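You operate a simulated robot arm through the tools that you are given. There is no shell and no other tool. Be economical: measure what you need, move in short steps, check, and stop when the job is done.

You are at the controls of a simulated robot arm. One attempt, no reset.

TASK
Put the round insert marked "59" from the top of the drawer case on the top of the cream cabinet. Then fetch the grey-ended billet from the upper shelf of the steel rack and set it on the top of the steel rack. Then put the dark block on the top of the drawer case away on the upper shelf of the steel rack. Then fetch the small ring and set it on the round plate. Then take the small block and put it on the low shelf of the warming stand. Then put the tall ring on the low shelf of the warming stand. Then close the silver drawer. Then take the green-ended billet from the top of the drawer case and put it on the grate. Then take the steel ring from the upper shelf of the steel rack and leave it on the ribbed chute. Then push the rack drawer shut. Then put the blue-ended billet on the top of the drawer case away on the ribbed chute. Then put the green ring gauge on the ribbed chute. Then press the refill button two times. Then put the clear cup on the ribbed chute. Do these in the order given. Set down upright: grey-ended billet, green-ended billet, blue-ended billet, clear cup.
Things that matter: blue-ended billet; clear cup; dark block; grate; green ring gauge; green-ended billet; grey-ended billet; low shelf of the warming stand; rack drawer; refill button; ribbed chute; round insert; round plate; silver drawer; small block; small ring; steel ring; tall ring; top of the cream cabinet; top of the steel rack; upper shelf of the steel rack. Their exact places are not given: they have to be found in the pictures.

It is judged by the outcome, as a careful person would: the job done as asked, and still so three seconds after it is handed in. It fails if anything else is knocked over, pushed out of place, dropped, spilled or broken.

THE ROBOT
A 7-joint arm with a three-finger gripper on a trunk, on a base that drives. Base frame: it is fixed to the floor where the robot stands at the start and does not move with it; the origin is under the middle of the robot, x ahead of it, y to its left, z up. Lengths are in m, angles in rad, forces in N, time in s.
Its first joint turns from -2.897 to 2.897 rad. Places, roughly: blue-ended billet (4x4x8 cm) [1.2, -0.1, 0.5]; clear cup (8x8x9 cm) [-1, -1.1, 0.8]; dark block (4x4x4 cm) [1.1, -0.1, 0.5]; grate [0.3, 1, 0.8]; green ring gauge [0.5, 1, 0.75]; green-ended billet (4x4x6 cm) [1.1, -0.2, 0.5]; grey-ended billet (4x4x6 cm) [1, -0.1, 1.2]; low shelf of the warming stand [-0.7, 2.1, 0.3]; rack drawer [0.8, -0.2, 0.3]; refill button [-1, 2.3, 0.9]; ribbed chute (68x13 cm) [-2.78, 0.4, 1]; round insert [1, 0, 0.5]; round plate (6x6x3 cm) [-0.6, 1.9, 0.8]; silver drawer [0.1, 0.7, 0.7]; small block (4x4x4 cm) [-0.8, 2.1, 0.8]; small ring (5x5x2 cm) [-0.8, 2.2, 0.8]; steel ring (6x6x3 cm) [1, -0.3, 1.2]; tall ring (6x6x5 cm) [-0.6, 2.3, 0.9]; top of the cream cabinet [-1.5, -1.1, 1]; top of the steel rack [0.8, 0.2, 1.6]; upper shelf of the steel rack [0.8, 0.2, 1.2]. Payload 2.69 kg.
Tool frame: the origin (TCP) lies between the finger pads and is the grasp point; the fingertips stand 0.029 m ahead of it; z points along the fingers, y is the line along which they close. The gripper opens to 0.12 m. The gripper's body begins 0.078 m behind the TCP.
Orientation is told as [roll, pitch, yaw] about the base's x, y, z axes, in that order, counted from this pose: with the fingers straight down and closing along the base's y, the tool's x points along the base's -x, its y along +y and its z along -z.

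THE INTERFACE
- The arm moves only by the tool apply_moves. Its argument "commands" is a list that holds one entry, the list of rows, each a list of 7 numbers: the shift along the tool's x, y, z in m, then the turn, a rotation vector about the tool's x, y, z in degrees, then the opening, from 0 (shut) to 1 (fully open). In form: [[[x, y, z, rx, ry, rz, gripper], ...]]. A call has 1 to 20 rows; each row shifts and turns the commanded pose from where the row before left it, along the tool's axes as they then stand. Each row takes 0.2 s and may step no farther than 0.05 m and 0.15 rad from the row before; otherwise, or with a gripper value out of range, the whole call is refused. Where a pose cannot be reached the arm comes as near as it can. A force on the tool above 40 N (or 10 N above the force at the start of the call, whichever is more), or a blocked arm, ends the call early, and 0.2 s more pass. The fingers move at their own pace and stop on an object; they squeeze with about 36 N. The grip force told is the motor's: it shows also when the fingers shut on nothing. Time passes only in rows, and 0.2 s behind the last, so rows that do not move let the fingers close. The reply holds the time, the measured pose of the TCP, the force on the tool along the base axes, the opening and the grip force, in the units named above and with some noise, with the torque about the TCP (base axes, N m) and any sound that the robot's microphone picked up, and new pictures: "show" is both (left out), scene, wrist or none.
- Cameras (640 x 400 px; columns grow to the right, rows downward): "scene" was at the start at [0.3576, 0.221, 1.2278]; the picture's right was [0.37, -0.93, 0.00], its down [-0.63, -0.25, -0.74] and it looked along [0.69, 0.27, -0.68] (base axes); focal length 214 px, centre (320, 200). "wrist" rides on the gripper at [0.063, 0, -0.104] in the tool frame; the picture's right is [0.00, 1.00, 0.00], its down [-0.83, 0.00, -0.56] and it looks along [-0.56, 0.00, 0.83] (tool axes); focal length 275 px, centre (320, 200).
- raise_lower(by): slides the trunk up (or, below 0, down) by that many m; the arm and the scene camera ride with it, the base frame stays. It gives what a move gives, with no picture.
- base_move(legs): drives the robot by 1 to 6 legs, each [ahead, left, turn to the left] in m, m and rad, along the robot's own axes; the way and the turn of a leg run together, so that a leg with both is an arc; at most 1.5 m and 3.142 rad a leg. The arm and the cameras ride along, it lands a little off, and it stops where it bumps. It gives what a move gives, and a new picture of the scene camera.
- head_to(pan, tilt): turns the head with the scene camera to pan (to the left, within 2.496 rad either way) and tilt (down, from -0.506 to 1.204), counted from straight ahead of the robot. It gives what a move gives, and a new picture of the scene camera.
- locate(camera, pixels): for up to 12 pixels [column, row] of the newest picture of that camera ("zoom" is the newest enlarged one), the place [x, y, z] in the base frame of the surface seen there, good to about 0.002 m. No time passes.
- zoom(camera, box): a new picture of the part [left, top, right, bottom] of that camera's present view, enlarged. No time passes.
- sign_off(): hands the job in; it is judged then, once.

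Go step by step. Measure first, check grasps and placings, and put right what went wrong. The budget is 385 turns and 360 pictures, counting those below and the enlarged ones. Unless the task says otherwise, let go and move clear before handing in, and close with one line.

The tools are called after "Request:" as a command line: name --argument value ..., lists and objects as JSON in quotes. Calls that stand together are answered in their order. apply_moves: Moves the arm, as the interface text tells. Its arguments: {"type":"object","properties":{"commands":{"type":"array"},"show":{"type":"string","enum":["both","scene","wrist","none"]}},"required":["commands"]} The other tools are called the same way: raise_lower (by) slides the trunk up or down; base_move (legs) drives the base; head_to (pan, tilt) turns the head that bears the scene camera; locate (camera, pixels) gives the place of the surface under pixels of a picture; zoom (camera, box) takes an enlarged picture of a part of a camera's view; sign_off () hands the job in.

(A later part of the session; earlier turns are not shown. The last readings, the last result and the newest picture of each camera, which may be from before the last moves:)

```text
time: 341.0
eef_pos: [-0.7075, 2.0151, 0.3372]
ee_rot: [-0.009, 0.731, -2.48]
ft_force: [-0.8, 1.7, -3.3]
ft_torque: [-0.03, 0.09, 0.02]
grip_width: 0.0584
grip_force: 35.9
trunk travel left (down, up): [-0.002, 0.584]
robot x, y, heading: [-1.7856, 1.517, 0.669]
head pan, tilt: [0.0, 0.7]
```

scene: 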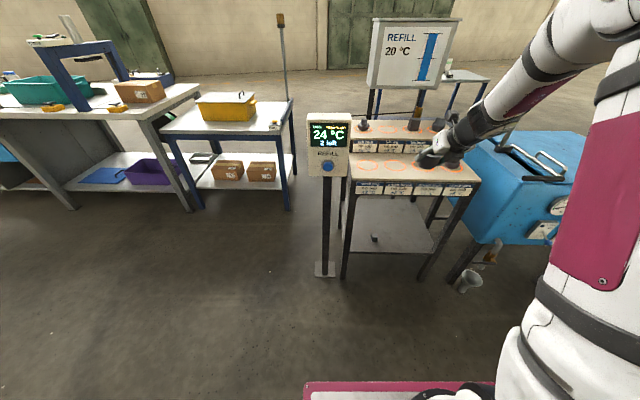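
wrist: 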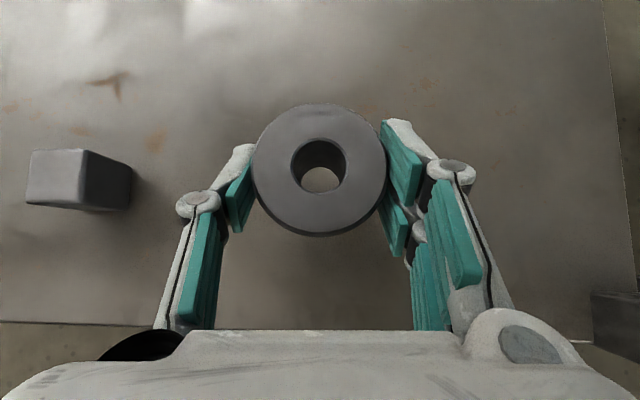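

Partly supported; 2 mm more, then release and retreat.

Request:
apply_moves --commands '[[[-0.0015, 0, 0.0017, 0, 0, 0, 0], [0, 0, 0, 0, 0, 0, 0.6], [0, 0, 0, 0, 0, 0, 0.65], [0, 0, 0, 0, 0, 0, 0.65], [0, 0, -0.035, 0, 0, 0, 0.65], [0, 0, -0.04, 0, 0, 0, 0.65], [-0.011, 0, -0.041, 0, 0, 0, 0.65], [-0.011, 0, -0.041, 0, 0, 0, 0.65]]]' --show "wrist"

```text
time: 342.8
eef_pos: [-0.8026, 1.9435, 0.4371]
ee_rot: [-0.008, 0.727, -2.477]
ft_force: [-0.6, 0.7, 0.4]
ft_torque: [-0.03, -0.06, -0.05]
grip_width: 0.078
grip_force: 0.1
trunk travel left (down, up): [-0.002, 0.584]
robot x, y, heading: [-1.7837, 1.5162, 0.664]
head pan, tilt: [0.0, 0.7]
```

wrist: 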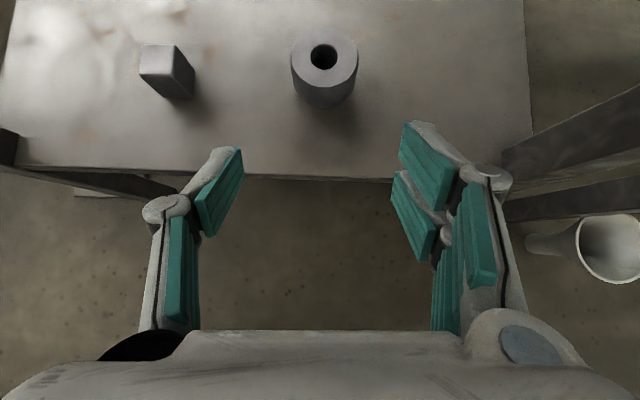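

Tall ring and block are both on the low shelf. Task 6 done. Next the silver drawer; I retract and raise the arm before turning.

Request:
apply_moves --commands '[[[-0.0298, 0, -0.0267, 0, 0, 0, 0.3], [-0.0298, 0, -0.0267, 0, 0, 0, 0], [-0.0298, 0, -0.0267, 0, 0, 0, 0]]]' --show "none"

Request:
raise_lower --by 0.4

Request:
apply_moves --commands '[[[0.0267, 0, -0.0298, 0, 0, 0, 0], [0.0267, 0, -0.0298, 0, 0, 0, 0], [0.0267, 0, -0.0298, 0, 0, 0, 0], [0.0267, 0, -0.0298, 0, 0, 0, 0]]]' --show "none"

```text
time: 343.6
eef_pos: [-0.8952, 1.8653, 0.4346]
ee_rot: [-0.008, 0.732, -2.481]
ft_force: [0.3, -0.5, -0.5]
ft_torque: [-0.06, 0.01, -0.01]
grip_width: 0.0
grip_force: 28.7
trunk travel left (down, up): [-0.002, 0.584]
robot x, y, heading: [-1.7833, 1.518, 0.668]
head pan, tilt: [0.0, 0.7]
```

```text
time: 347.4
eef_pos: [-0.895, 1.8664, 0.8359]
ee_rot: [-0.007, 0.73, -2.48]
ft_force: [0.8, -0.5, 0.1]
ft_torque: [0.03, -0.01, 0.02]
grip_width: 0.0
grip_force: 28.0
trunk travel left (down, up): [-0.402, 0.184]
robot x, y, heading: [-1.7817, 1.5197, 0.666]
head pan, tilt: [0.0, 0.7]
```

```text
time: 348.4
eef_pos: [-0.8924, 1.8631, 0.9961]
ee_rot: [-0.01, 0.73, -2.482]
ft_force: [0.2, 0.3, -0.1]
ft_torque: [0.04, -0.03, 0.01]
grip_width: 0.0
grip_force: 28.2
trunk travel left (down, up): [-0.402, 0.184]
robot x, y, heading: [-1.7849, 1.517, 0.668]
head pan, tilt: [0.0, 0.7]
```

Request:
base_move --legs '[[0.05, 0, 0], [0, 0, -1.594], [0, 0.3, 0]]'

Request:
head_to --pan 0.3 --tilt 0.6

```text
time: 354.9
eef_pos: [-1.1785, 0.8274, 0.9952]
ee_rot: [-0.007, 0.731, 2.205]
ft_force: [-0.1, -0.2, 0.3]
ft_torque: [0.0, 0.02, -0.02]
grip_width: 0.0
grip_force: 28.5
trunk travel left (down, up): [-0.402, 0.184]
robot x, y, heading: [-1.5016, 1.7304, -0.931]
head pan, tilt: [0.0, 0.7]
```

scene: 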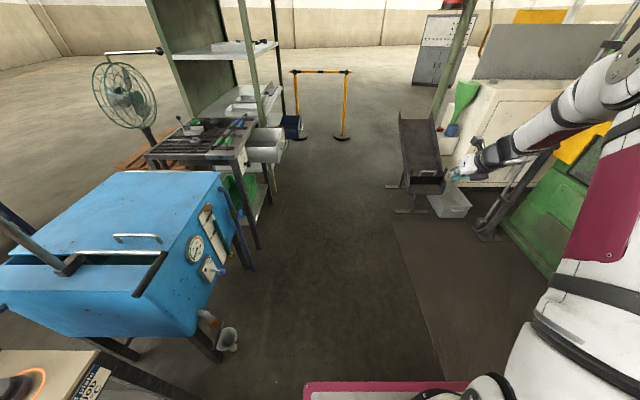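

```text
time: 355.7
eef_pos: [-1.1788, 0.8277, 0.9974]
ee_rot: [-0.006, 0.731, 2.204]
ft_force: [0.0, 0.0, -0.1]
ft_torque: [0.01, 0.01, -0.01]
grip_width: 0.0
grip_force: 28.8
trunk travel left (down, up): [-0.402, 0.184]
robot x, y, heading: [-1.502, 1.7279, -0.933]
head pan, tilt: [0.3, 0.6]
```

scene: 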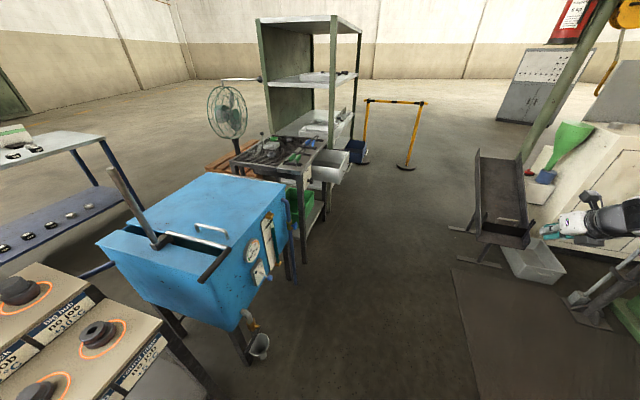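

The way is clear between the plate and the tank. I drive 0.9 m ahead.

Request:
base_move --legs '[[0.9, 0, 0]]'

Request:
zoom --camera "scene" --box '[160, 80, 400, 260]'

```text
time: 360.4
eef_pos: [-0.6568, 0.1097, 0.9963]
ee_rot: [-0.009, 0.73, 2.197]
ft_force: [-0.5, 0.5, 0.4]
ft_torque: [0.01, 0.0, 0.0]
grip_width: 0.0
grip_force: 28.8
trunk travel left (down, up): [-0.402, 0.184]
robot x, y, heading: [-0.9763, 1.012, -0.942]
head pan, tilt: [0.3, 0.6]
```

scene: 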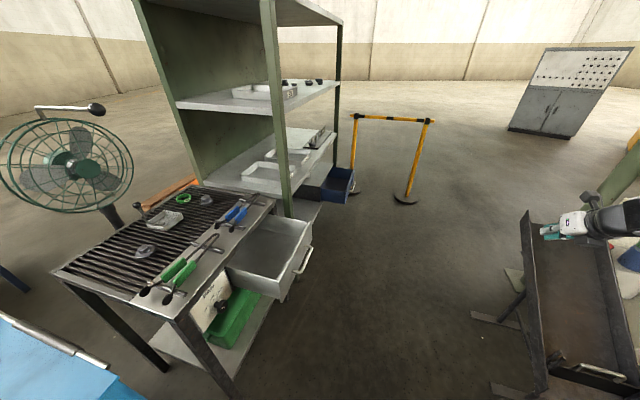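

```text
2.22 times, centred on (280, 170) of scene
```

zoom: 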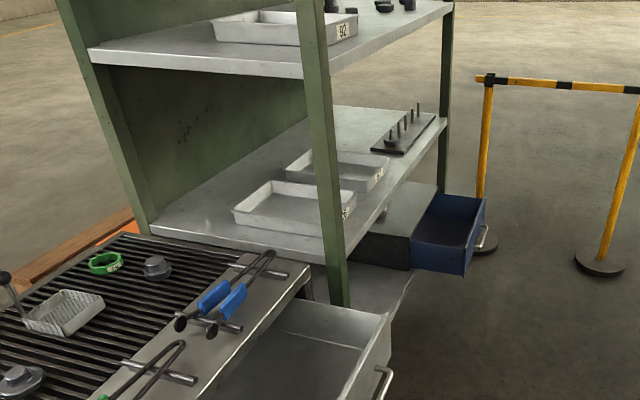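

I measure the silver drawer's front panel and handle and the table's front edge.

Request:
locate --camera "scene" --pixels '[[311, 232], [281, 292], [297, 262], [306, 262], [226, 262], [275, 200], [172, 310], [250, 240], [283, 275], [300, 275], [246, 215], [188, 265]]'

Request:
zoom --camera "scene" --box '[200, 190, 340, 310]'

```text
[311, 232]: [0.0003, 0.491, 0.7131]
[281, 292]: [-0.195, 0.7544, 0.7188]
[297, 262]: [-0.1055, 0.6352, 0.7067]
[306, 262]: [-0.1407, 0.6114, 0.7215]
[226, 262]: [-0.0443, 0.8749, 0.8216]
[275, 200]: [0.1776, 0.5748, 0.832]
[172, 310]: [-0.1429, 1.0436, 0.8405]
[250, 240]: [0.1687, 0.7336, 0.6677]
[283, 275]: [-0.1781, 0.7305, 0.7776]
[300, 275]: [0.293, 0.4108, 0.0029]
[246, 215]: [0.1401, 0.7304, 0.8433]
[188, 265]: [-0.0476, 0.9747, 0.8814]
```

```text
3.33 times, centred on (270, 250) of scene
```

zoom: 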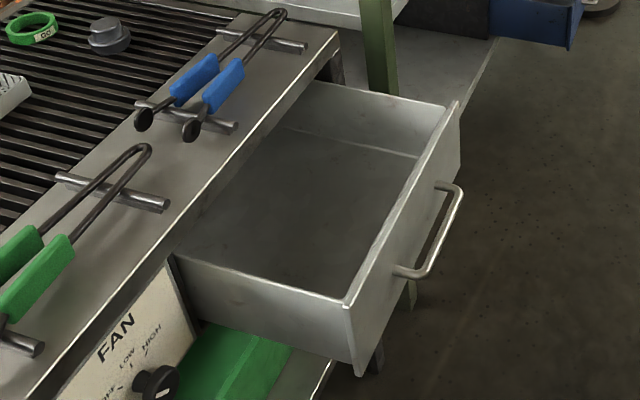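

Drawer panel is at n≈0.29 (centre t≈-0.555), table front n≈0.487: push ≈0.2 m. I bring the hand across to the front of the drawer and turn it to face the panel.

Request:
apply_moves --commands '[[[0, -0.045, 0, 0, 0, 0, 0], [0, -0.045, 0, 0, 0, 0, 0], [0, -0.045, 0, 0, 0, 0, 0], [0, -0.045, 0, 0, 0, 0, 0], [0, -0.045, 0, 0, 0, 0, 0], [0, -0.045, 0, 0, 0, 0, 0], [0, -0.045, 0, 0, 0, 0, 0], [0, -0.045, 0, 0, 0, 0, 0], [0, -0.045, 0, 0, 0, 0, 0], [0, -0.045, 0, 0, 0, 0, 0]]]' --show "none"

Request:
apply_moves --commands '[[[0, 0, 0, 5.5, 0, -6.15, 0], [0, 0, 0, 5.5, 0, -6.15, 0], [0, 0, 0, 5.5, 0, -6.15, 0], [0, 0, 0, 5.5, 0, -6.15, 0], [0, 0, 0, 5.5, 0, -6.15, 0], [0, 0, 0, 5.5, 0, -6.15, 0], [0, 0, 0, 5.5, 0, -6.15, 0], [0, 0, 0, 5.5, 0, -6.15, 0], [0, 0, 0, 5.5, 0, -6.15, 0], [0, 0, 0, 5.5, 0, -6.15, 0], [0, 0, 0, 5.5, 0, -6.15, 0]]]' --show "scene"

```text
time: 362.6
eef_pos: [-0.2938, 0.3713, 0.9989]
ee_rot: [-0.008, 0.732, 2.197]
ft_force: [-0.3, -0.3, -0.5]
ft_torque: [0.07, -0.04, 0.03]
grip_width: 0.0001
grip_force: 28.4
trunk travel left (down, up): [-0.402, 0.184]
robot x, y, heading: [-0.9744, 1.0111, -0.937]
head pan, tilt: [0.3, 0.6]
```

```text
time: 365.0
eef_pos: [-0.2953, 0.3742, 0.9984]
ee_rot: [0.002, 0.736, -2.495]
ft_force: [-0.2, 0.2, 0.3]
ft_torque: [-0.03, 0.03, 0.03]
grip_width: 0.0
grip_force: 28.3
trunk travel left (down, up): [-0.402, 0.184]
robot x, y, heading: [-0.977, 1.0152, -0.936]
head pan, tilt: [0.3, 0.6]
```

scene: 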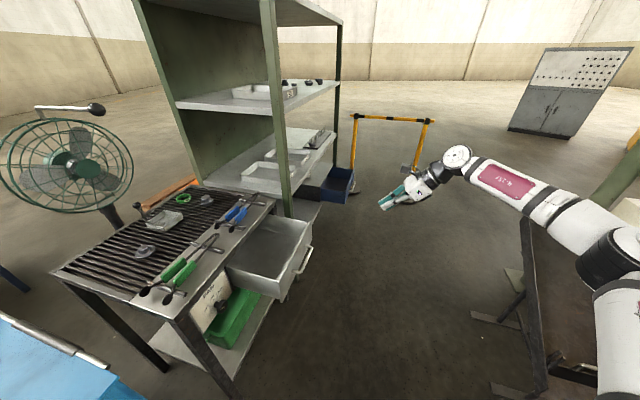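

Hand faces the drawer. Lower the trunk 0.2 m and approach.

Request:
raise_lower --by -0.2

Request:
apply_moves --commands '[[[0.0117, -0.027, 0.0465, 0, 0, 0, 0], [0.0117, -0.027, 0.0465, 0, 0, 0, 0], [0.0117, -0.027, 0.03, 0, 0, 0, 0]]]' --show "both"

```text
time: 367.2
eef_pos: [-0.2942, 0.3749, 0.7988]
ee_rot: [0.001, 0.735, -2.495]
ft_force: [-0.2, 1.0, -0.1]
ft_torque: [0.01, 0.0, 0.02]
grip_width: 0.0
grip_force: 28.2
trunk travel left (down, up): [-0.202, 0.384]
robot x, y, heading: [-0.9706, 1.0123, -0.94]
head pan, tilt: [0.3, 0.6]
```

```text
refused: row 1 steps farther than a row can; nothing moved
```

Request:
apply_moves --commands '[[[0.023, -0.0133, 0.0268, 0, 0, 0, 0], [0.023, -0.0133, 0.0268, 0, 0, 0, 0], [0.023, -0.0133, 0.0268, 0, 0, 0, 0], [0.023, -0.0133, 0.0268, 0, 0, 0, 0], [0.023, -0.0133, 0.0268, 0, 0, 0, 0], [0.023, -0.0133, 0.0268, 0, 0, 0, 0]]]' --show "both"

```text
time: 368.6
eef_pos: [-0.1756, 0.5647, 0.7709]
ee_rot: [0.001, 0.736, -2.498]
ft_force: [0.6, 0.2, 0.0]
ft_torque: [0.02, -0.01, -0.01]
grip_width: 0.0
grip_force: 28.5
trunk travel left (down, up): [-0.202, 0.384]
robot x, y, heading: [-0.975, 1.0126, -0.939]
head pan, tilt: [0.3, 0.6]
```

scene: 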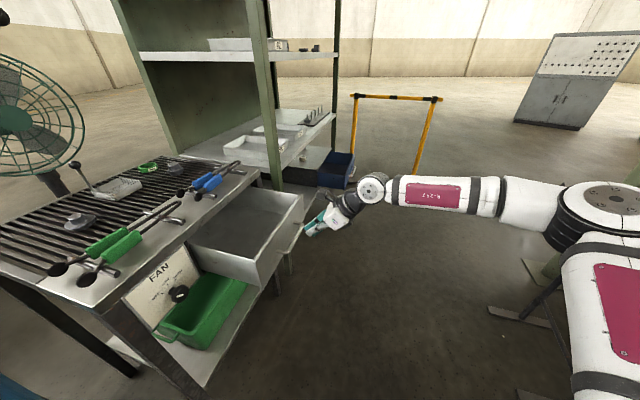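
wrist: 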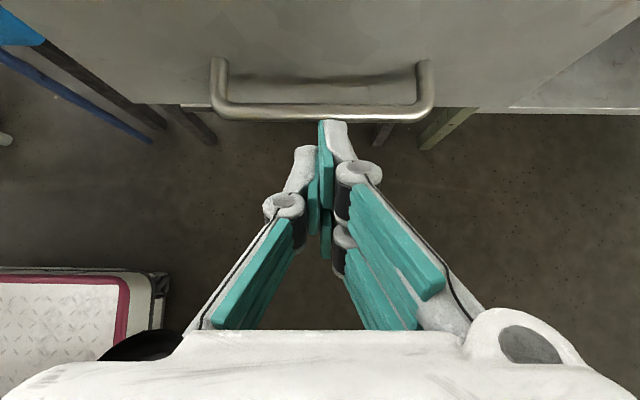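

Fist is centred just above the handle. I push forward in small steps.

Request:
apply_moves --commands '[[[0.0223, 0, 0.0201, 0, 0, 0, 0], [0.0223, 0, 0.0201, 0, 0, 0, 0], [0.0223, 0, 0.0201, 0, 0, 0, 0], [0.0223, 0, 0.0201, 0, 0, 0, 0], [0.0223, 0, 0.0201, 0, 0, 0, 0]]]' --show "scene"

```text
time: 369.8
eef_pos: [-0.0527, 0.6544, 0.771]
ee_rot: [0.0, 0.737, -2.498]
ft_force: [0.5, -0.3, -0.4]
ft_torque: [0.04, 0.01, 0.02]
grip_width: 0.0
grip_force: 28.4
trunk travel left (down, up): [-0.202, 0.384]
robot x, y, heading: [-0.9739, 1.0125, -0.943]
head pan, tilt: [0.3, 0.6]
```

scene: 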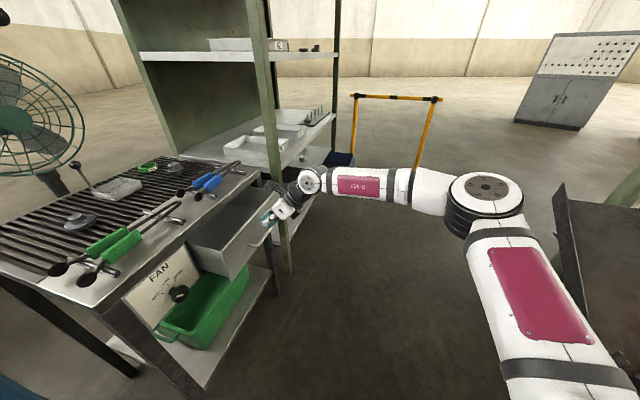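

The drawer is moving in. Continue.

Request:
apply_moves --commands '[[[0.0223, 0, 0.0201, 0, 0, 0, 0], [0.0223, 0, 0.0201, 0, 0, 0, 0], [0.0223, 0, 0.0201, 0, 0, 0, 0], [0.0149, 0, 0.0134, 0, 0, 0, 0], [0.0074, 0, 0.0067, 0, 0, 0, 0]]]' --show "both"

```text
time: 370.8
eef_pos: [0.0283, 0.715, 0.7713]
ee_rot: [-0.003, 0.723, -2.498]
ft_force: [-11.5, -4.0, 4.6]
ft_torque: [0.07, -0.06, 0.04]
grip_width: 0.0
grip_force: 28.4
trunk travel left (down, up): [-0.202, 0.384]
robot x, y, heading: [-0.9715, 1.0141, -0.938]
head pan, tilt: [0.3, 0.6]
stopped in row 5: the force on the tool passed its limit at 61 N (the readings are from after the stop); the commanded pose is now the measured one
```

scene: 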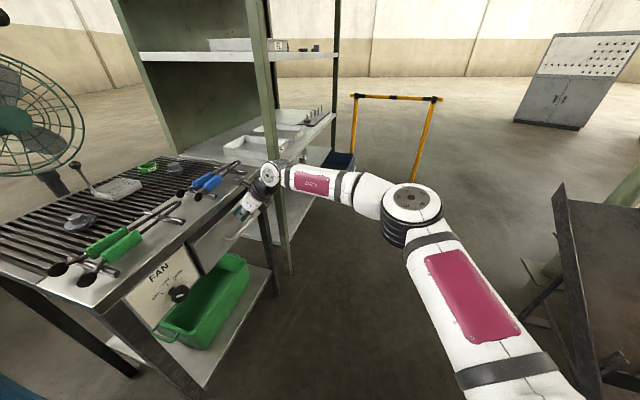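
wrist: 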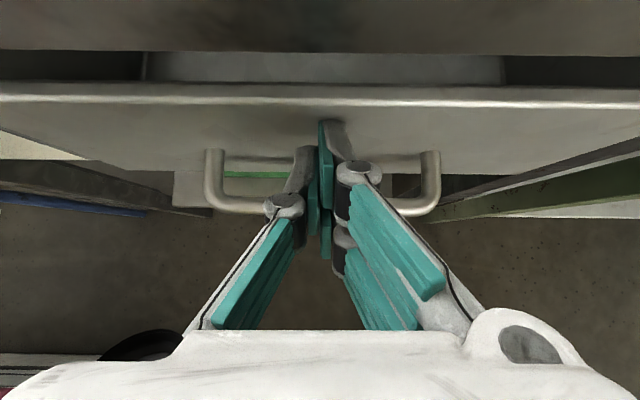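

Resistance at the end (61 N). I check whether it's shut.

Request:
locate --camera "wrist" --pixels '[[450, 95], [450, 115], [450, 48], [450, 68], [200, 95], [200, 50]]'

Request:
zoom --camera "scene" --box '[150, 150, 310, 270]'

```text
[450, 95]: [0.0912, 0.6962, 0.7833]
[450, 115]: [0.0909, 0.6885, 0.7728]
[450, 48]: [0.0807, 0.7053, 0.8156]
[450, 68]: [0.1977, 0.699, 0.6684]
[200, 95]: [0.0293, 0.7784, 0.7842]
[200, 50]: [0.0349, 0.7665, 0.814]
```

```text
3.33 times, centred on (230, 210) of scene
```

zoom: 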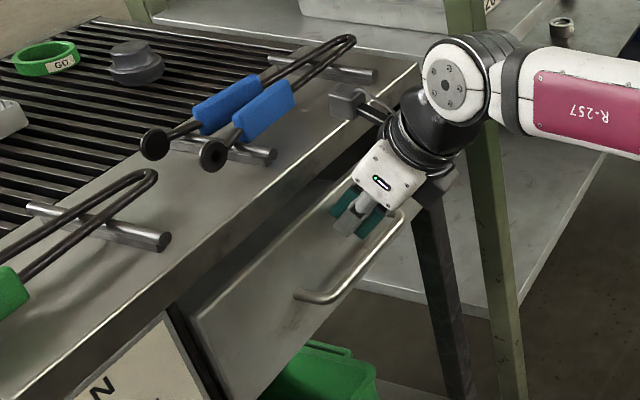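

Panel is about flush with the table edge. I compare with the neighbouring FAN panel.

Request:
locate --camera "scene" --pixels '[[175, 268], [165, 285], [215, 255], [230, 262], [205, 248], [262, 225], [240, 190]]'

```text
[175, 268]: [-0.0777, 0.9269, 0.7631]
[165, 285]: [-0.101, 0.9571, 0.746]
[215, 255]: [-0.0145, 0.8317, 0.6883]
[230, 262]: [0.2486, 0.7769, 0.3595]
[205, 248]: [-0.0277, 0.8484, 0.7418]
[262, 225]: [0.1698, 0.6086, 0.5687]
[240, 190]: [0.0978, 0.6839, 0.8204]
```

The panel stands at n≈0.485, the FAN face at 0.492. To make sure it is fully shut, I back off and push once more lower down, beside the handle.

Request:
apply_moves --commands '[[[-0.0297, 0, -0.0268, 0, 0, 0, 0], [-0.0297, 0, -0.0268, 0, 0, 0, 0], [0, -0.04, 0, 0, 0, 0, 0], [0, -0.04, 0, 0, 0, 0, 0], [0, -0.04, 0, 0, 0, 0, 0], [-0.0335, 0, 0.0371, 0, 0, 0, 0], [-0.0067, 0, 0.0074, 0, 0, 0, 0]]]' --show "wrist"

```text
time: 372.4
eef_pos: [-0.1085, 0.7656, 0.7121]
ee_rot: [-0.004, 0.724, -2.5]
ft_force: [-0.9, -0.2, -0.6]
ft_torque: [-0.01, 0.0, -0.05]
grip_width: 0.0001
grip_force: 28.4
trunk travel left (down, up): [-0.202, 0.384]
robot x, y, heading: [-0.9737, 1.0124, -0.936]
head pan, tilt: [0.3, 0.6]
```

wrist: 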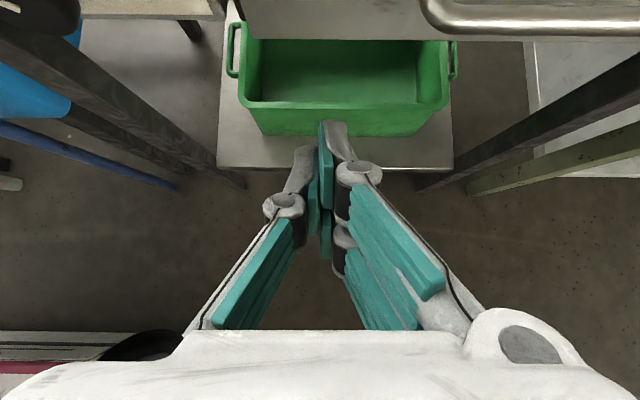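

Request:
locate --camera "wrist" --pixels '[[330, 30], [330, 10], [330, 36], [250, 20], [420, 35]]'

```text
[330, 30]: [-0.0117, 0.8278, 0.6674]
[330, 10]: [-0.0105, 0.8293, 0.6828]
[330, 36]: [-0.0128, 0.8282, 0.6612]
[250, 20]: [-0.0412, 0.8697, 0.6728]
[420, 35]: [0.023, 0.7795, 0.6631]
```

Request:
apply_moves --commands '[[[0.0067, 0.015, -0.0074, 0, 0, 0, 0], [0.0223, 0, 0.0201, 0, 0, 0, 0], [0.0223, 0, 0.0201, 0, 0, 0, 0], [0.0149, 0, 0.0134, 0, 0, 0, 0], [0.0074, 0, 0.0067, 0, 0, 0, 0], [0.0074, 0, 0.0067, 0, 0, 0, 0], [0.0074, 0, 0.0067, 0, 0, 0, 0]]]' --show "wrist"

```text
time: 373.6
eef_pos: [-0.0333, 0.7999, 0.7191]
ee_rot: [-0.006, 0.709, -2.502]
ft_force: [-9.2, -4.0, 4.9]
ft_torque: [0.06, -0.08, 0.02]
grip_width: 0.0001
grip_force: 27.8
trunk travel left (down, up): [-0.202, 0.384]
robot x, y, heading: [-0.9745, 1.0096, -0.939]
head pan, tilt: [0.3, 0.6]
stopped in row 5: the force on the tool passed its limit at 64 N (the readings are from after the stop); the commanded pose is now the measured one
```

wrist: 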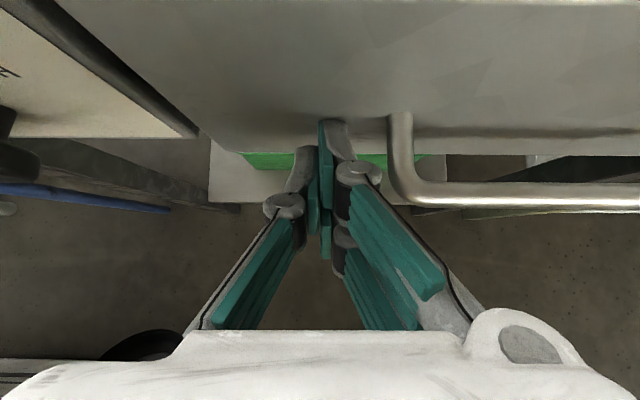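

The drawer is at its stop: closed. Task 7 done. Next, the green-ended billet. I retract the hand into the corridor.

Request:
apply_moves --commands '[[[-0.0325, 0, -0.0293, 0, 0, 0, 0], [-0.0325, 0, -0.0293, 0, 0, 0, 0], [-0.0325, 0, -0.0293, 0, 0, 0, 0], [-0.0325, 0, -0.0293, 0, 0, 0, 0], [-0.0325, 0, -0.0293, 0, 0, 0, 0], [-0.0325, 0, -0.0293, 0, 0, 0, 0], [-0.0325, 0, -0.0293, 0, 0, 0, 0], [-0.0325, 0, -0.0293, 0, 0, 0, 0]]]' --show "scene"

```text
time: 375.4
eef_pos: [-0.3103, 0.5935, 0.7279]
ee_rot: [-0.004, 0.711, -2.497]
ft_force: [0.7, 0.3, 1.0]
ft_torque: [-0.03, 0.02, 0.0]
grip_width: 0.0
grip_force: 28.5
trunk travel left (down, up): [-0.202, 0.384]
robot x, y, heading: [-0.9722, 1.0118, -0.945]
head pan, tilt: [0.3, 0.6]
```

scene: 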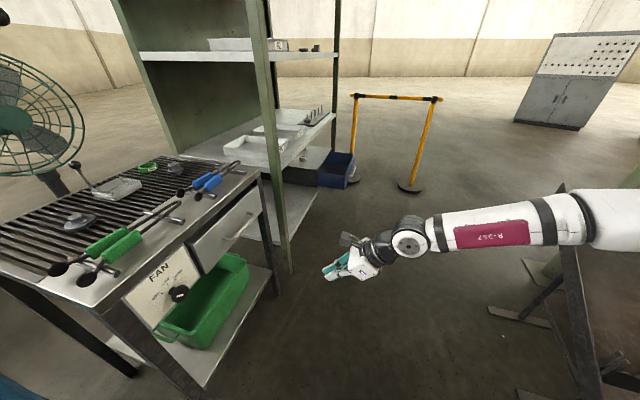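

Drawer visibly shut. I raise the trunk and drive along the row toward the rack front.

Request:
raise_lower --by 0.3

Request:
base_move --legs '[[1.3, 0, 0], [0.55, -0.1, 0]]'

```text
time: 378.4
eef_pos: [-0.312, 0.5913, 1.0252]
ee_rot: [-0.005, 0.711, -2.5]
ft_force: [0.9, -0.3, -0.1]
ft_torque: [0.03, 0.01, 0.01]
grip_width: 0.0002
grip_force: 29.0
trunk travel left (down, up): [-0.502, 0.084]
robot x, y, heading: [-0.9742, 1.0171, -0.938]
head pan, tilt: [0.3, 0.6]
```

```text
time: 387.8
eef_pos: [0.691, -0.974, 1.0264]
ee_rot: [-0.005, 0.712, -2.513]
ft_force: [0.5, 0.0, 0.8]
ft_torque: [0.0, -0.01, 0.0]
grip_width: 0.0
grip_force: 28.7
trunk travel left (down, up): [-0.502, 0.084]
robot x, y, heading: [0.0307, -0.5466, -0.952]
head pan, tilt: [0.3, 0.6]
```

scene: 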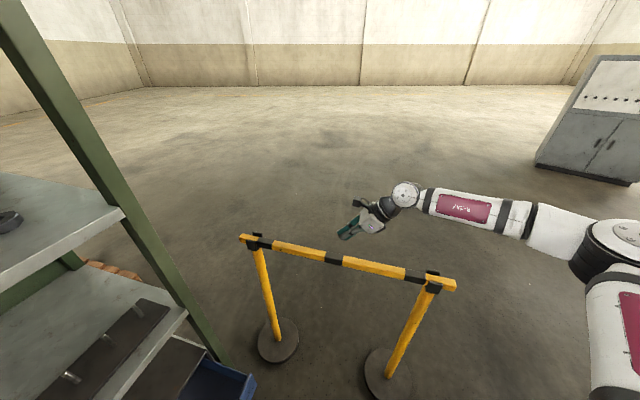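

I retract the hand, then rotate the robot left toward the case, and turn the tool.

Request:
apply_moves --commands '[[[-0.0315, 0, -0.0272, 0, 0, 0, 0], [-0.0315, 0, -0.0272, 0, 0, 0, 0], [-0.0315, 0, -0.0272, 0, 0, 0, 0], [-0.0315, 0, -0.0272, 0, 0, 0, 0], [-0.0315, 0, -0.0272, 0, 0, 0, 0], [-0.0315, 0, -0.0272, 0, 0, 0, 0]]]' --show "none"

Request:
apply_moves --commands '[[[0, 0, 0, -5.45, 0, 6.3, 0], [0, 0, 0, -5.45, 0, 6.3, 0], [0, 0, 0, -5.45, 0, 6.3, 0], [0, 0, 0, -5.45, 0, 6.3, 0], [0, 0, 0, -5.45, 0, 6.3, 0], [0, 0, 0, -5.45, 0, 6.3, 0], [0, 0, 0, -5.45, 0, 6.3, 0], [0, 0, 0, -5.45, 0, 6.3, 0], [0, 0, 0, -5.45, 0, 6.3, 0], [0, 0, 0, -5.45, 0, 6.3, 0], [0, 0, 0, -5.45, 0, 6.3, 0]]]' --show "scene"

```text
time: 389.2
eef_pos: [0.4899, -1.1208, 1.0253]
ee_rot: [-0.005, 0.712, -2.512]
ft_force: [0.5, -0.2, 0.3]
ft_torque: [-0.03, 0.05, -0.01]
grip_width: 0.0001
grip_force: 28.8
trunk travel left (down, up): [-0.502, 0.084]
robot x, y, heading: [0.0328, -0.5452, -0.948]
head pan, tilt: [0.3, 0.6]
```

```text
time: 391.6
eef_pos: [0.4889, -1.1216, 1.0261]
ee_rot: [-0.002, 0.711, 2.171]
ft_force: [-1.1, -0.3, -0.4]
ft_torque: [0.04, -0.04, 0.08]
grip_width: 0.0
grip_force: 28.9
trunk travel left (down, up): [-0.502, 0.084]
robot x, y, heading: [0.0354, -0.5457, -0.95]
head pan, tilt: [0.3, 0.6]
```

scene: 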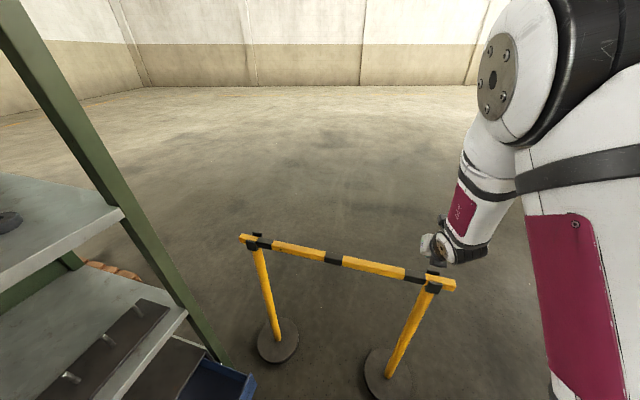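

Tool is aligned. Now shift the base back/right then turn left to face the case.

Request:
base_move --legs '[[0.15, -0.29, 0], [0, 0, 1.43]]'

```text
time: 397.3
eef_pos: [0.5154, -0.4629, 1.0261]
ee_rot: [0.003, 0.71, -2.67]
ft_force: [-0.2, -0.1, -0.3]
ft_torque: [0.01, -0.02, -0.01]
grip_width: 0.0002
grip_force: 28.9
trunk travel left (down, up): [-0.502, 0.084]
robot x, y, heading: [-0.113, -0.8397, 0.484]
head pan, tilt: [0.3, 0.6]
```

scene: 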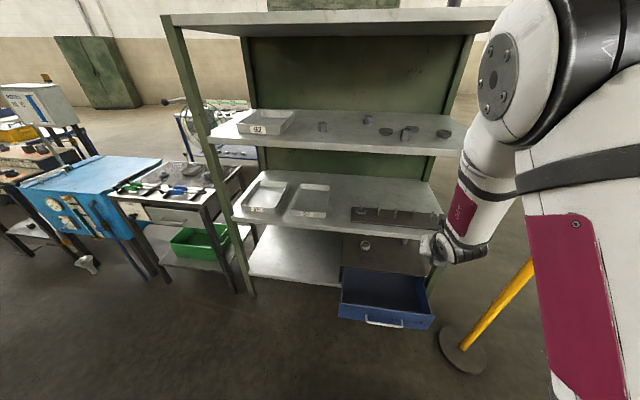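

Lower the trunk fully, then extend and flatten the tool.

Request:
raise_lower --by -0.3

Request:
raise_lower --by -0.2

Request:
apply_moves --commands '[[[0.0341, 0, 0.0294, 0, 0, 0, 0.5], [0.0341, 0, 0.0294, 0, 0, 0, 0.5], [0.0341, 0, 0.0294, 0, 0, 0, 0.5], [0.0341, 0, 0.0294, 0, 0, 0, 0.5], [0.0341, 0, 0.0294, 0, 0, 0, 0.5], [0.0341, 0, 0.0294, 0, 0, 0, 0.5], [0, 0, 0, 0, 6.4, 0, 0.55], [0, 0, 0, 0, 6.4, 0, 0.55], [0, 0, 0, 0, 6.4, 0, 0.55]]]' --show "both"

```text
time: 400.3
eef_pos: [0.5745, -0.4338, 0.7271]
ee_rot: [0.002, 0.71, -2.67]
ft_force: [0.5, 0.2, 0.1]
ft_torque: [0.01, -0.02, -0.02]
grip_width: 0.0
grip_force: 28.3
trunk travel left (down, up): [-0.202, 0.384]
robot x, y, heading: [-0.1128, -0.8403, 0.485]
head pan, tilt: [0.3, 0.6]
```

```text
time: 402.4
eef_pos: [0.5797, -0.4289, 0.5276]
ee_rot: [0.002, 0.706, -2.672]
ft_force: [-0.1, -0.3, 0.2]
ft_torque: [0.0, 0.02, 0.01]
grip_width: 0.0
grip_force: 28.6
trunk travel left (down, up): [-0.002, 0.584]
robot x, y, heading: [-0.1145, -0.8338, 0.484]
head pan, tilt: [0.3, 0.6]
```

```text
time: 404.4
eef_pos: [0.8205, -0.3064, 0.5271]
ee_rot: [0.003, 1.043, -2.667]
ft_force: [-0.8, 0.5, -0.5]
ft_torque: [0.01, 0.02, 0.02]
grip_width: 0.066
grip_force: 0.1
trunk travel left (down, up): [-0.002, 0.584]
robot x, y, heading: [-0.1171, -0.8399, 0.488]
head pan, tilt: [0.3, 0.6]
```

scene: 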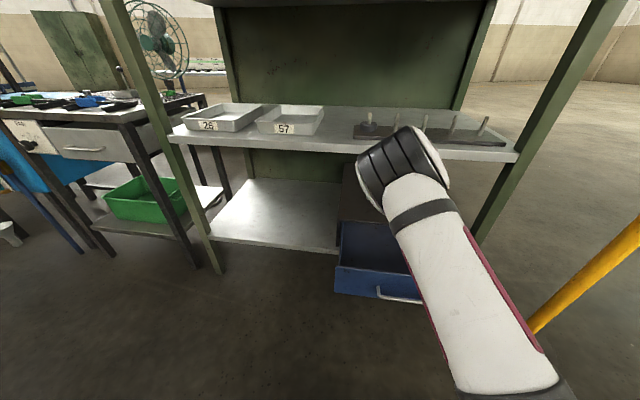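
wrist: 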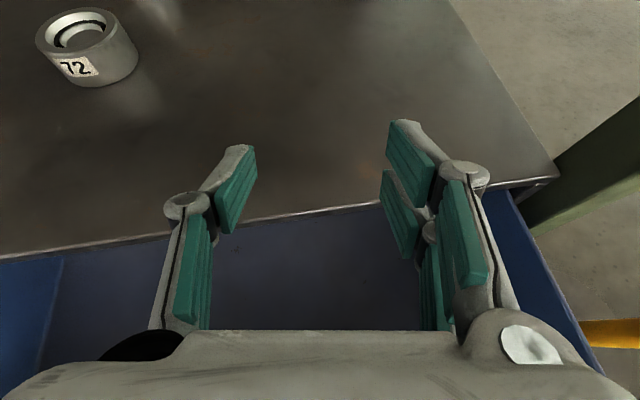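

I check where the elbow is relative to the shelf edge before advancing.

Request:
locate --camera "scene" --pixels '[[365, 180], [395, 150], [425, 135], [440, 170], [410, 200], [450, 300]]'

```text
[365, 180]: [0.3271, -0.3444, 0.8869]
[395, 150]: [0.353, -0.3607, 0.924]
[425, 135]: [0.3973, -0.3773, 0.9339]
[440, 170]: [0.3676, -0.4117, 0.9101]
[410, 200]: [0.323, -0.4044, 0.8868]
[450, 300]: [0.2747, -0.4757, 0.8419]
```

Elbow is well outside. I align sideways, extend 0.1 m, then base ahead 0.15 m.

Request:
apply_moves --commands '[[[0, 0.027, 0, 0, 0, 0, 0.55], [0, 0.026, 0, 0, 0, 0, 0.55], [0.0168, 0, 0.0288, 0, 0, 0, 0.55], [0.0168, 0, 0.0288, 0, 0, 0, 0.55], [0.0168, 0, 0.0288, 0, 0, 0, 0.55]]]' --show "none"

Request:
base_move --legs '[[0.12, 0, 0]]'

Request:
apply_moves --commands '[[[0, 0, 0, 0, 0, 0, 0.55]]]' --show "wrist"

```text
time: 405.6
eef_pos: [0.9322, -0.3109, 0.5252]
ee_rot: [0.004, 1.042, -2.671]
ft_force: [0.4, 0.1, 0.0]
ft_torque: [0.0, -0.01, -0.05]
grip_width: 0.0656
grip_force: 0.1
trunk travel left (down, up): [-0.002, 0.584]
robot x, y, heading: [-0.1153, -0.8365, 0.49]
head pan, tilt: [0.3, 0.6]
```

```text
time: 406.9
eef_pos: [1.0402, -0.253, 0.5257]
ee_rot: [0.004, 1.042, -2.67]
ft_force: [-0.8, 0.9, 0.6]
ft_torque: [0.01, 0.01, -0.01]
grip_width: 0.0663
grip_force: 0.1
trunk travel left (down, up): [-0.002, 0.584]
robot x, y, heading: [-0.0095, -0.7834, 0.485]
head pan, tilt: [0.3, 0.6]
```

scene: 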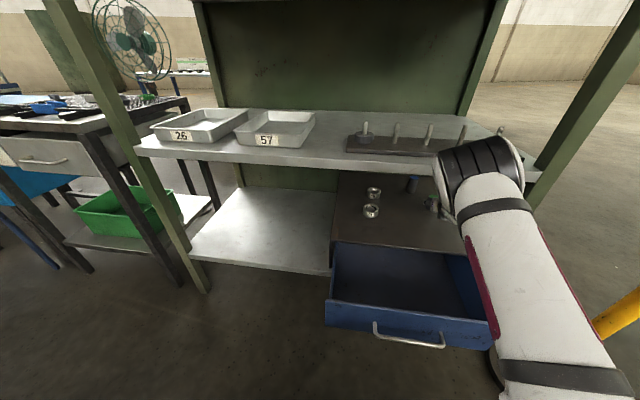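

```text
time: 407.3
eef_pos: [1.0399, -0.2539, 0.5248]
ee_rot: [0.003, 1.043, -2.668]
ft_force: [-0.5, -0.2, 0.3]
ft_torque: [0.0, -0.02, 0.0]
grip_width: 0.066
grip_force: 0.1
trunk travel left (down, up): [-0.002, 0.584]
robot x, y, heading: [-0.0059, -0.783, 0.487]
head pan, tilt: [0.3, 0.6]
```

wrist: 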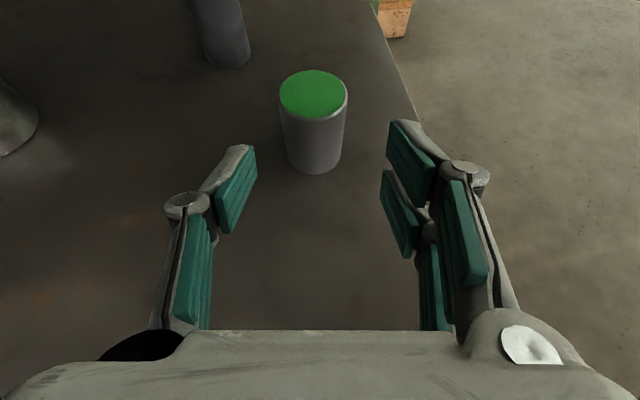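

Request:
locate --camera "wrist" --pixels '[[284, 95], [344, 95], [313, 74], [313, 114], [313, 160]]'

```text
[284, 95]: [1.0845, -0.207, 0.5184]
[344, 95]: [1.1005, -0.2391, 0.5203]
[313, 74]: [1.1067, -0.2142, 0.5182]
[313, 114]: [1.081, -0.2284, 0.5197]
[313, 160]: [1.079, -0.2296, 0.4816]
```

Request:
apply_moves --commands '[[[0.0155, -0.0019, 0.0266, 0, 0, 0, 0.55], [0.0155, -0.0019, 0.0266, 0, 0, 0, 0.55], [-0.0086, 0, 0.005, 0, 0, 0, 0.55], [-0.0086, 0, 0.005, 0, 0, 0, 0.55], [0, 0, 0, 0, 0, 0, 0.55]]]' --show "wrist"

```text
time: 408.5
eef_pos: [1.094, -0.2218, 0.5063]
ee_rot: [0.003, 1.042, -2.666]
ft_force: [0.7, 0.3, -0.2]
ft_torque: [0.03, 0.02, -0.02]
grip_width: 0.0661
grip_force: 0.2
trunk travel left (down, up): [-0.002, 0.584]
robot x, y, heading: [-0.0053, -0.7811, 0.48]
head pan, tilt: [0.3, 0.6]
```

wrist: 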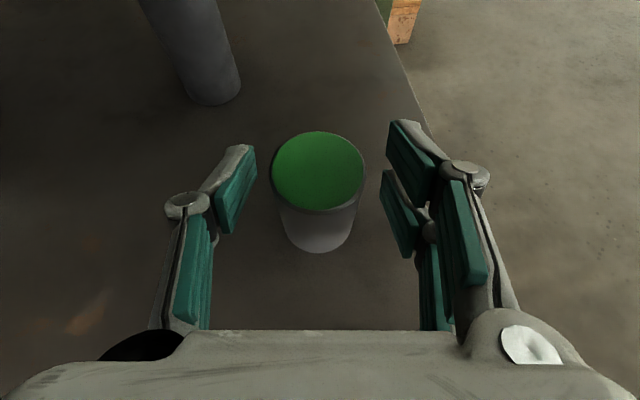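

Perfectly placed. Close and lift.

Request:
apply_moves --commands '[[[0, 0, 0, 0, 0, 0, 0], [0, 0, 0, 0, 0, 0, 0], [0, 0, 0, 0, 0, 0, 0], [0.0044, 0, -0.0025, 0, 0, 0, 0], [0.0044, 0, -0.0025, 0, 0, 0, 0], [0.0086, 0, -0.005, 0, 0, 0, 0], [0.0086, 0, -0.005, 0, 0, 0, 0]]]' --show "wrist"

```text
time: 410.1
eef_pos: [1.0892, -0.2231, 0.5168]
ee_rot: [0.006, 1.02, -2.667]
ft_force: [-0.1, -0.8, -5.1]
ft_torque: [-0.04, -0.04, 0.01]
grip_width: 0.0384
grip_force: 35.7
trunk travel left (down, up): [-0.002, 0.584]
robot x, y, heading: [-0.0049, -0.7848, 0.491]
head pan, tilt: [0.3, 0.6]
```

wrist: 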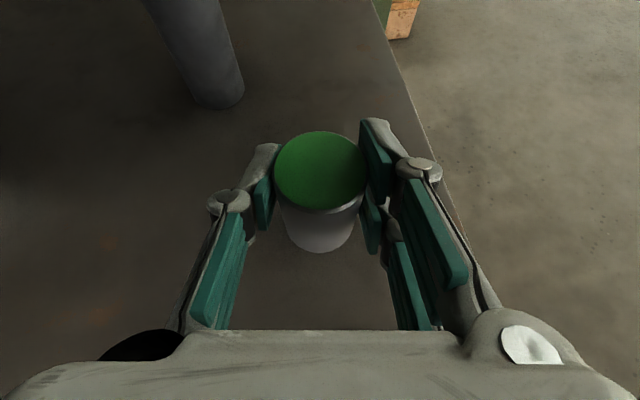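

Lifted ~1 cm; the forearm seems to touch the lip, so I back the base out first (0.13 m).

Request:
base_move --legs '[[-0.13, 0, 0]]'

Request:
apply_moves --commands '[[[0.0044, 0, -0.0025, 0, 0, 0, 0], [0.0044, 0, -0.0025, 0, 0, 0, 0]]]' --show "both"

```text
time: 411.4
eef_pos: [0.9745, -0.2785, 0.5354]
ee_rot: [0.003, 1.042, -2.663]
ft_force: [0.7, -0.7, -5.4]
ft_torque: [-0.02, -0.01, -0.01]
grip_width: 0.0382
grip_force: 36.4
trunk travel left (down, up): [-0.002, 0.584]
robot x, y, heading: [-0.1255, -0.8461, 0.487]
head pan, tilt: [0.3, 0.6]
```

scene: 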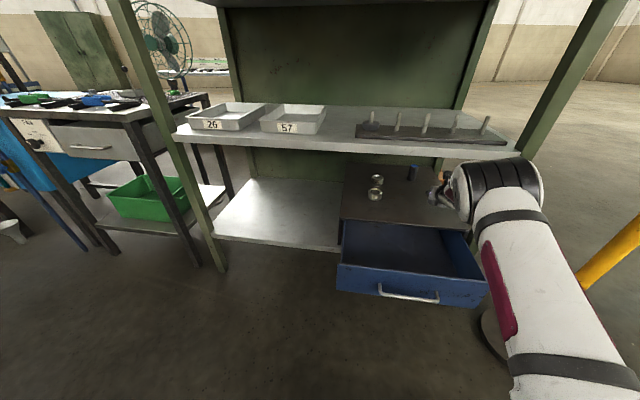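

```text
time: 412.0
eef_pos: [0.9739, -0.2772, 0.5455]
ee_rot: [0.002, 1.038, -2.666]
ft_force: [0.1, 0.5, -6.1]
ft_torque: [0.0, -0.01, -0.01]
grip_width: 0.0381
grip_force: 36.4
trunk travel left (down, up): [-0.002, 0.584]
robot x, y, heading: [-0.1259, -0.8469, 0.492]
head pan, tilt: [0.3, 0.6]
```

scene: 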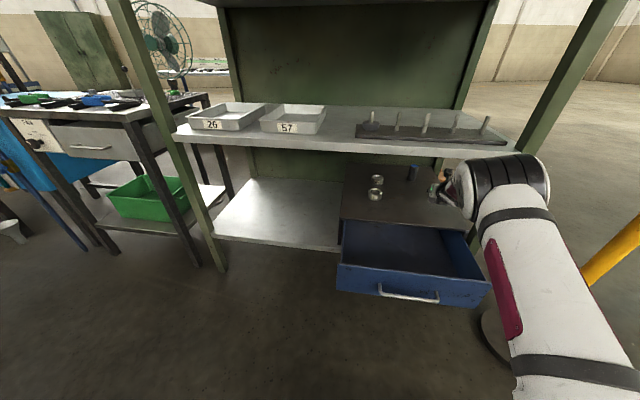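
wrist: 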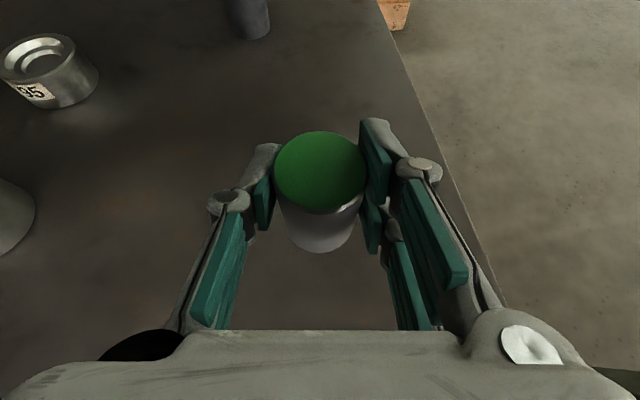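

Good, held. Retract the arm 0.2 m.

Request:
apply_moves --commands '[[[-0.0203, 0, -0.0345, 0, 0, 0, 0], [-0.0203, 0, -0.0345, 0, 0, 0, 0], [-0.0203, 0, -0.0345, 0, 0, 0, 0], [-0.0203, 0, -0.0345, 0, 0, 0, 0], [-0.0203, 0, -0.0345, 0, 0, 0, 0]]]' --show "none"

```text
time: 413.2
eef_pos: [0.7968, -0.3721, 0.5432]
ee_rot: [0.006, 1.042, -2.661]
ft_force: [-0.4, 0.6, -5.6]
ft_torque: [-0.01, -0.03, -0.01]
grip_width: 0.0382
grip_force: 36.0
trunk travel left (down, up): [-0.002, 0.584]
robot x, y, heading: [-0.1233, -0.8438, 0.483]
head pan, tilt: [0.3, 0.6]
```

Raise, retract a little more, then turn left along the row.

Request:
raise_lower --by 0.4

Request:
apply_moves --commands '[[[-0.0203, 0, -0.0345, 0, 0, 0, 0], [-0.0203, 0, -0.0345, 0, 0, 0, 0], [-0.0203, 0, -0.0345, 0, 0, 0, 0], [0.0345, 0, -0.0203, 0, 0, 0, 0], [0.0345, 0, -0.0203, 0, 0, 0, 0]]]' --show "none"

Request:
base_move --legs '[[0, 0, 1.73], [0, -0.42, 0]]'

```text
time: 417.0
eef_pos: [0.7959, -0.3692, 0.9447]
ee_rot: [0.004, 1.041, -2.664]
ft_force: [-0.5, -0.5, -6.0]
ft_torque: [-0.02, 0.01, 0.0]
grip_width: 0.0386
grip_force: 36.1
trunk travel left (down, up): [-0.402, 0.184]
robot x, y, heading: [-0.1231, -0.8456, 0.49]
head pan, tilt: [0.3, 0.6]
```

```text
time: 418.2
eef_pos: [0.6903, -0.4229, 1.0248]
ee_rot: [0.003, 1.04, -2.66]
ft_force: [0.7, 0.5, -7.0]
ft_torque: [0.0, -0.02, -0.03]
grip_width: 0.038
grip_force: 35.7
trunk travel left (down, up): [-0.402, 0.184]
robot x, y, heading: [-0.1233, -0.8416, 0.493]
head pan, tilt: [0.3, 0.6]
```

```text
time: 425.1
eef_pos: [-0.371, 0.142, 1.0245]
ee_rot: [0.004, 1.042, -0.891]
ft_force: [-1.2, -0.5, -5.0]
ft_torque: [-0.04, -0.02, 0.01]
grip_width: 0.0383
grip_force: 36.2
trunk travel left (down, up): [-0.402, 0.184]
robot x, y, heading: [0.2078, -0.5731, 2.26]
head pan, tilt: [0.3, 0.6]
```

scene: 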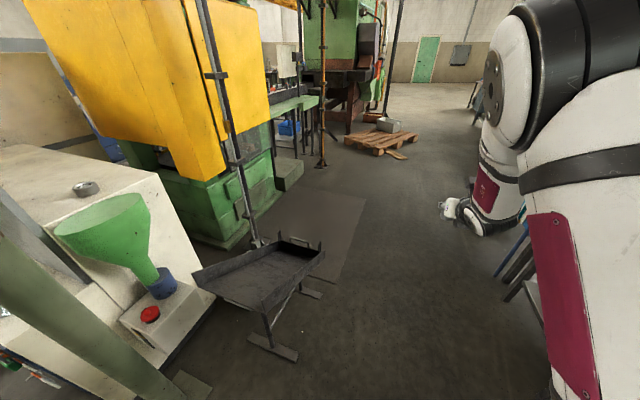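

Turn slightly and drive 0.8 m along the row; then look at the grate.

Request:
base_move --legs '[[0, 0, -0.047], [0.8, 0, 0]]'

Request:
head_to --pan -0.8 --tilt 0.6

```text
time: 429.8
eef_pos: [-0.8311, 0.8091, 1.0234]
ee_rot: [0.003, 1.043, -0.929]
ft_force: [-1.0, -0.3, -5.8]
ft_torque: [-0.03, 0.01, 0.0]
grip_width: 0.0381
grip_force: 36.0
trunk travel left (down, up): [-0.402, 0.184]
robot x, y, heading: [-0.284, 0.0695, 2.225]
head pan, tilt: [0.3, 0.6]
```

scene: 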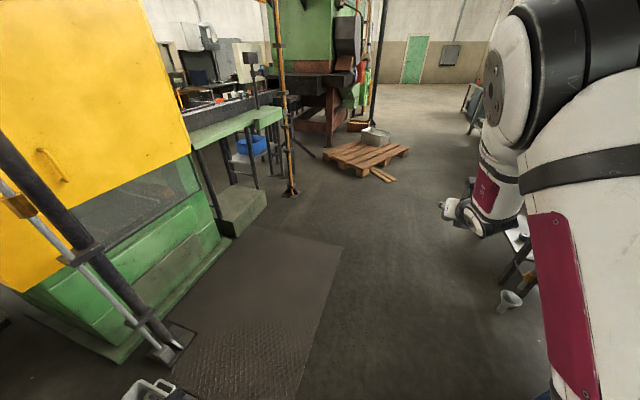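

```text
time: 431.1
eef_pos: [-0.8326, 0.8078, 1.0251]
ee_rot: [0.003, 1.041, -0.928]
ft_force: [0.2, 0.0, -5.7]
ft_torque: [-0.04, -0.02, 0.02]
grip_width: 0.038
grip_force: 35.6
trunk travel left (down, up): [-0.402, 0.184]
robot x, y, heading: [-0.2828, 0.0727, 2.226]
head pan, tilt: [-0.799, 0.6]
```

scene: 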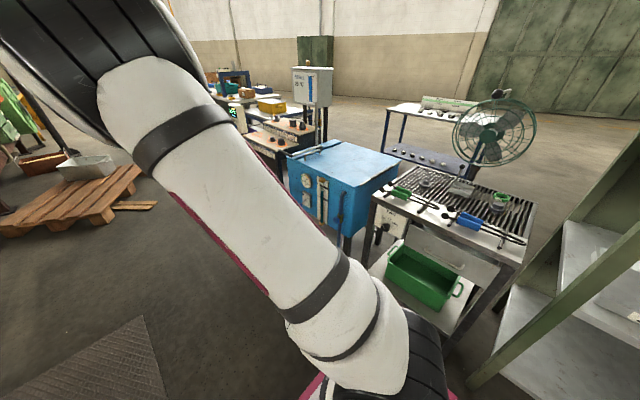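

Request:
zoom --camera "scene" --box '[360, 140, 550, 280]'

Request:
locate --camera "scene" --pixels '[[425, 170], [540, 205], [500, 195], [462, 188], [430, 182], [515, 225], [480, 205], [445, 195], [376, 192], [505, 258], [470, 195]]'

```text
2.86 times, centred on (455, 210) of scene
```

zoom: 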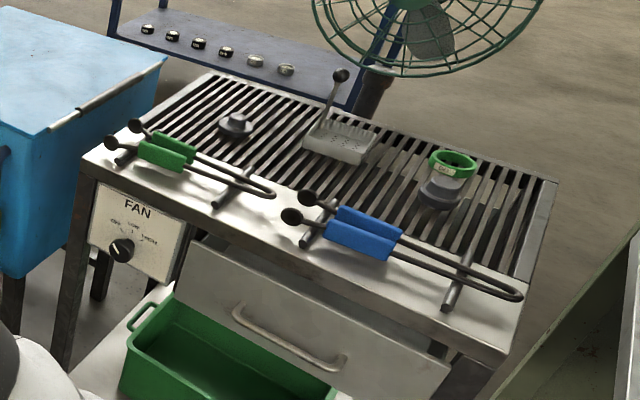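

```text
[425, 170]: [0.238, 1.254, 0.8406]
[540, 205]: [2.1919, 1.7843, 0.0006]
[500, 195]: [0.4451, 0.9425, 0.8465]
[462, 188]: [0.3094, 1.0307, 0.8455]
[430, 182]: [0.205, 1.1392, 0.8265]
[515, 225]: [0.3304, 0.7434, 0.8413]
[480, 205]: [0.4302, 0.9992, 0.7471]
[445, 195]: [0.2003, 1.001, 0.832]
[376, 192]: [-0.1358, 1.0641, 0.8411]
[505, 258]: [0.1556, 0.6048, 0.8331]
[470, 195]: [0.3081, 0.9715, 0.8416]
```

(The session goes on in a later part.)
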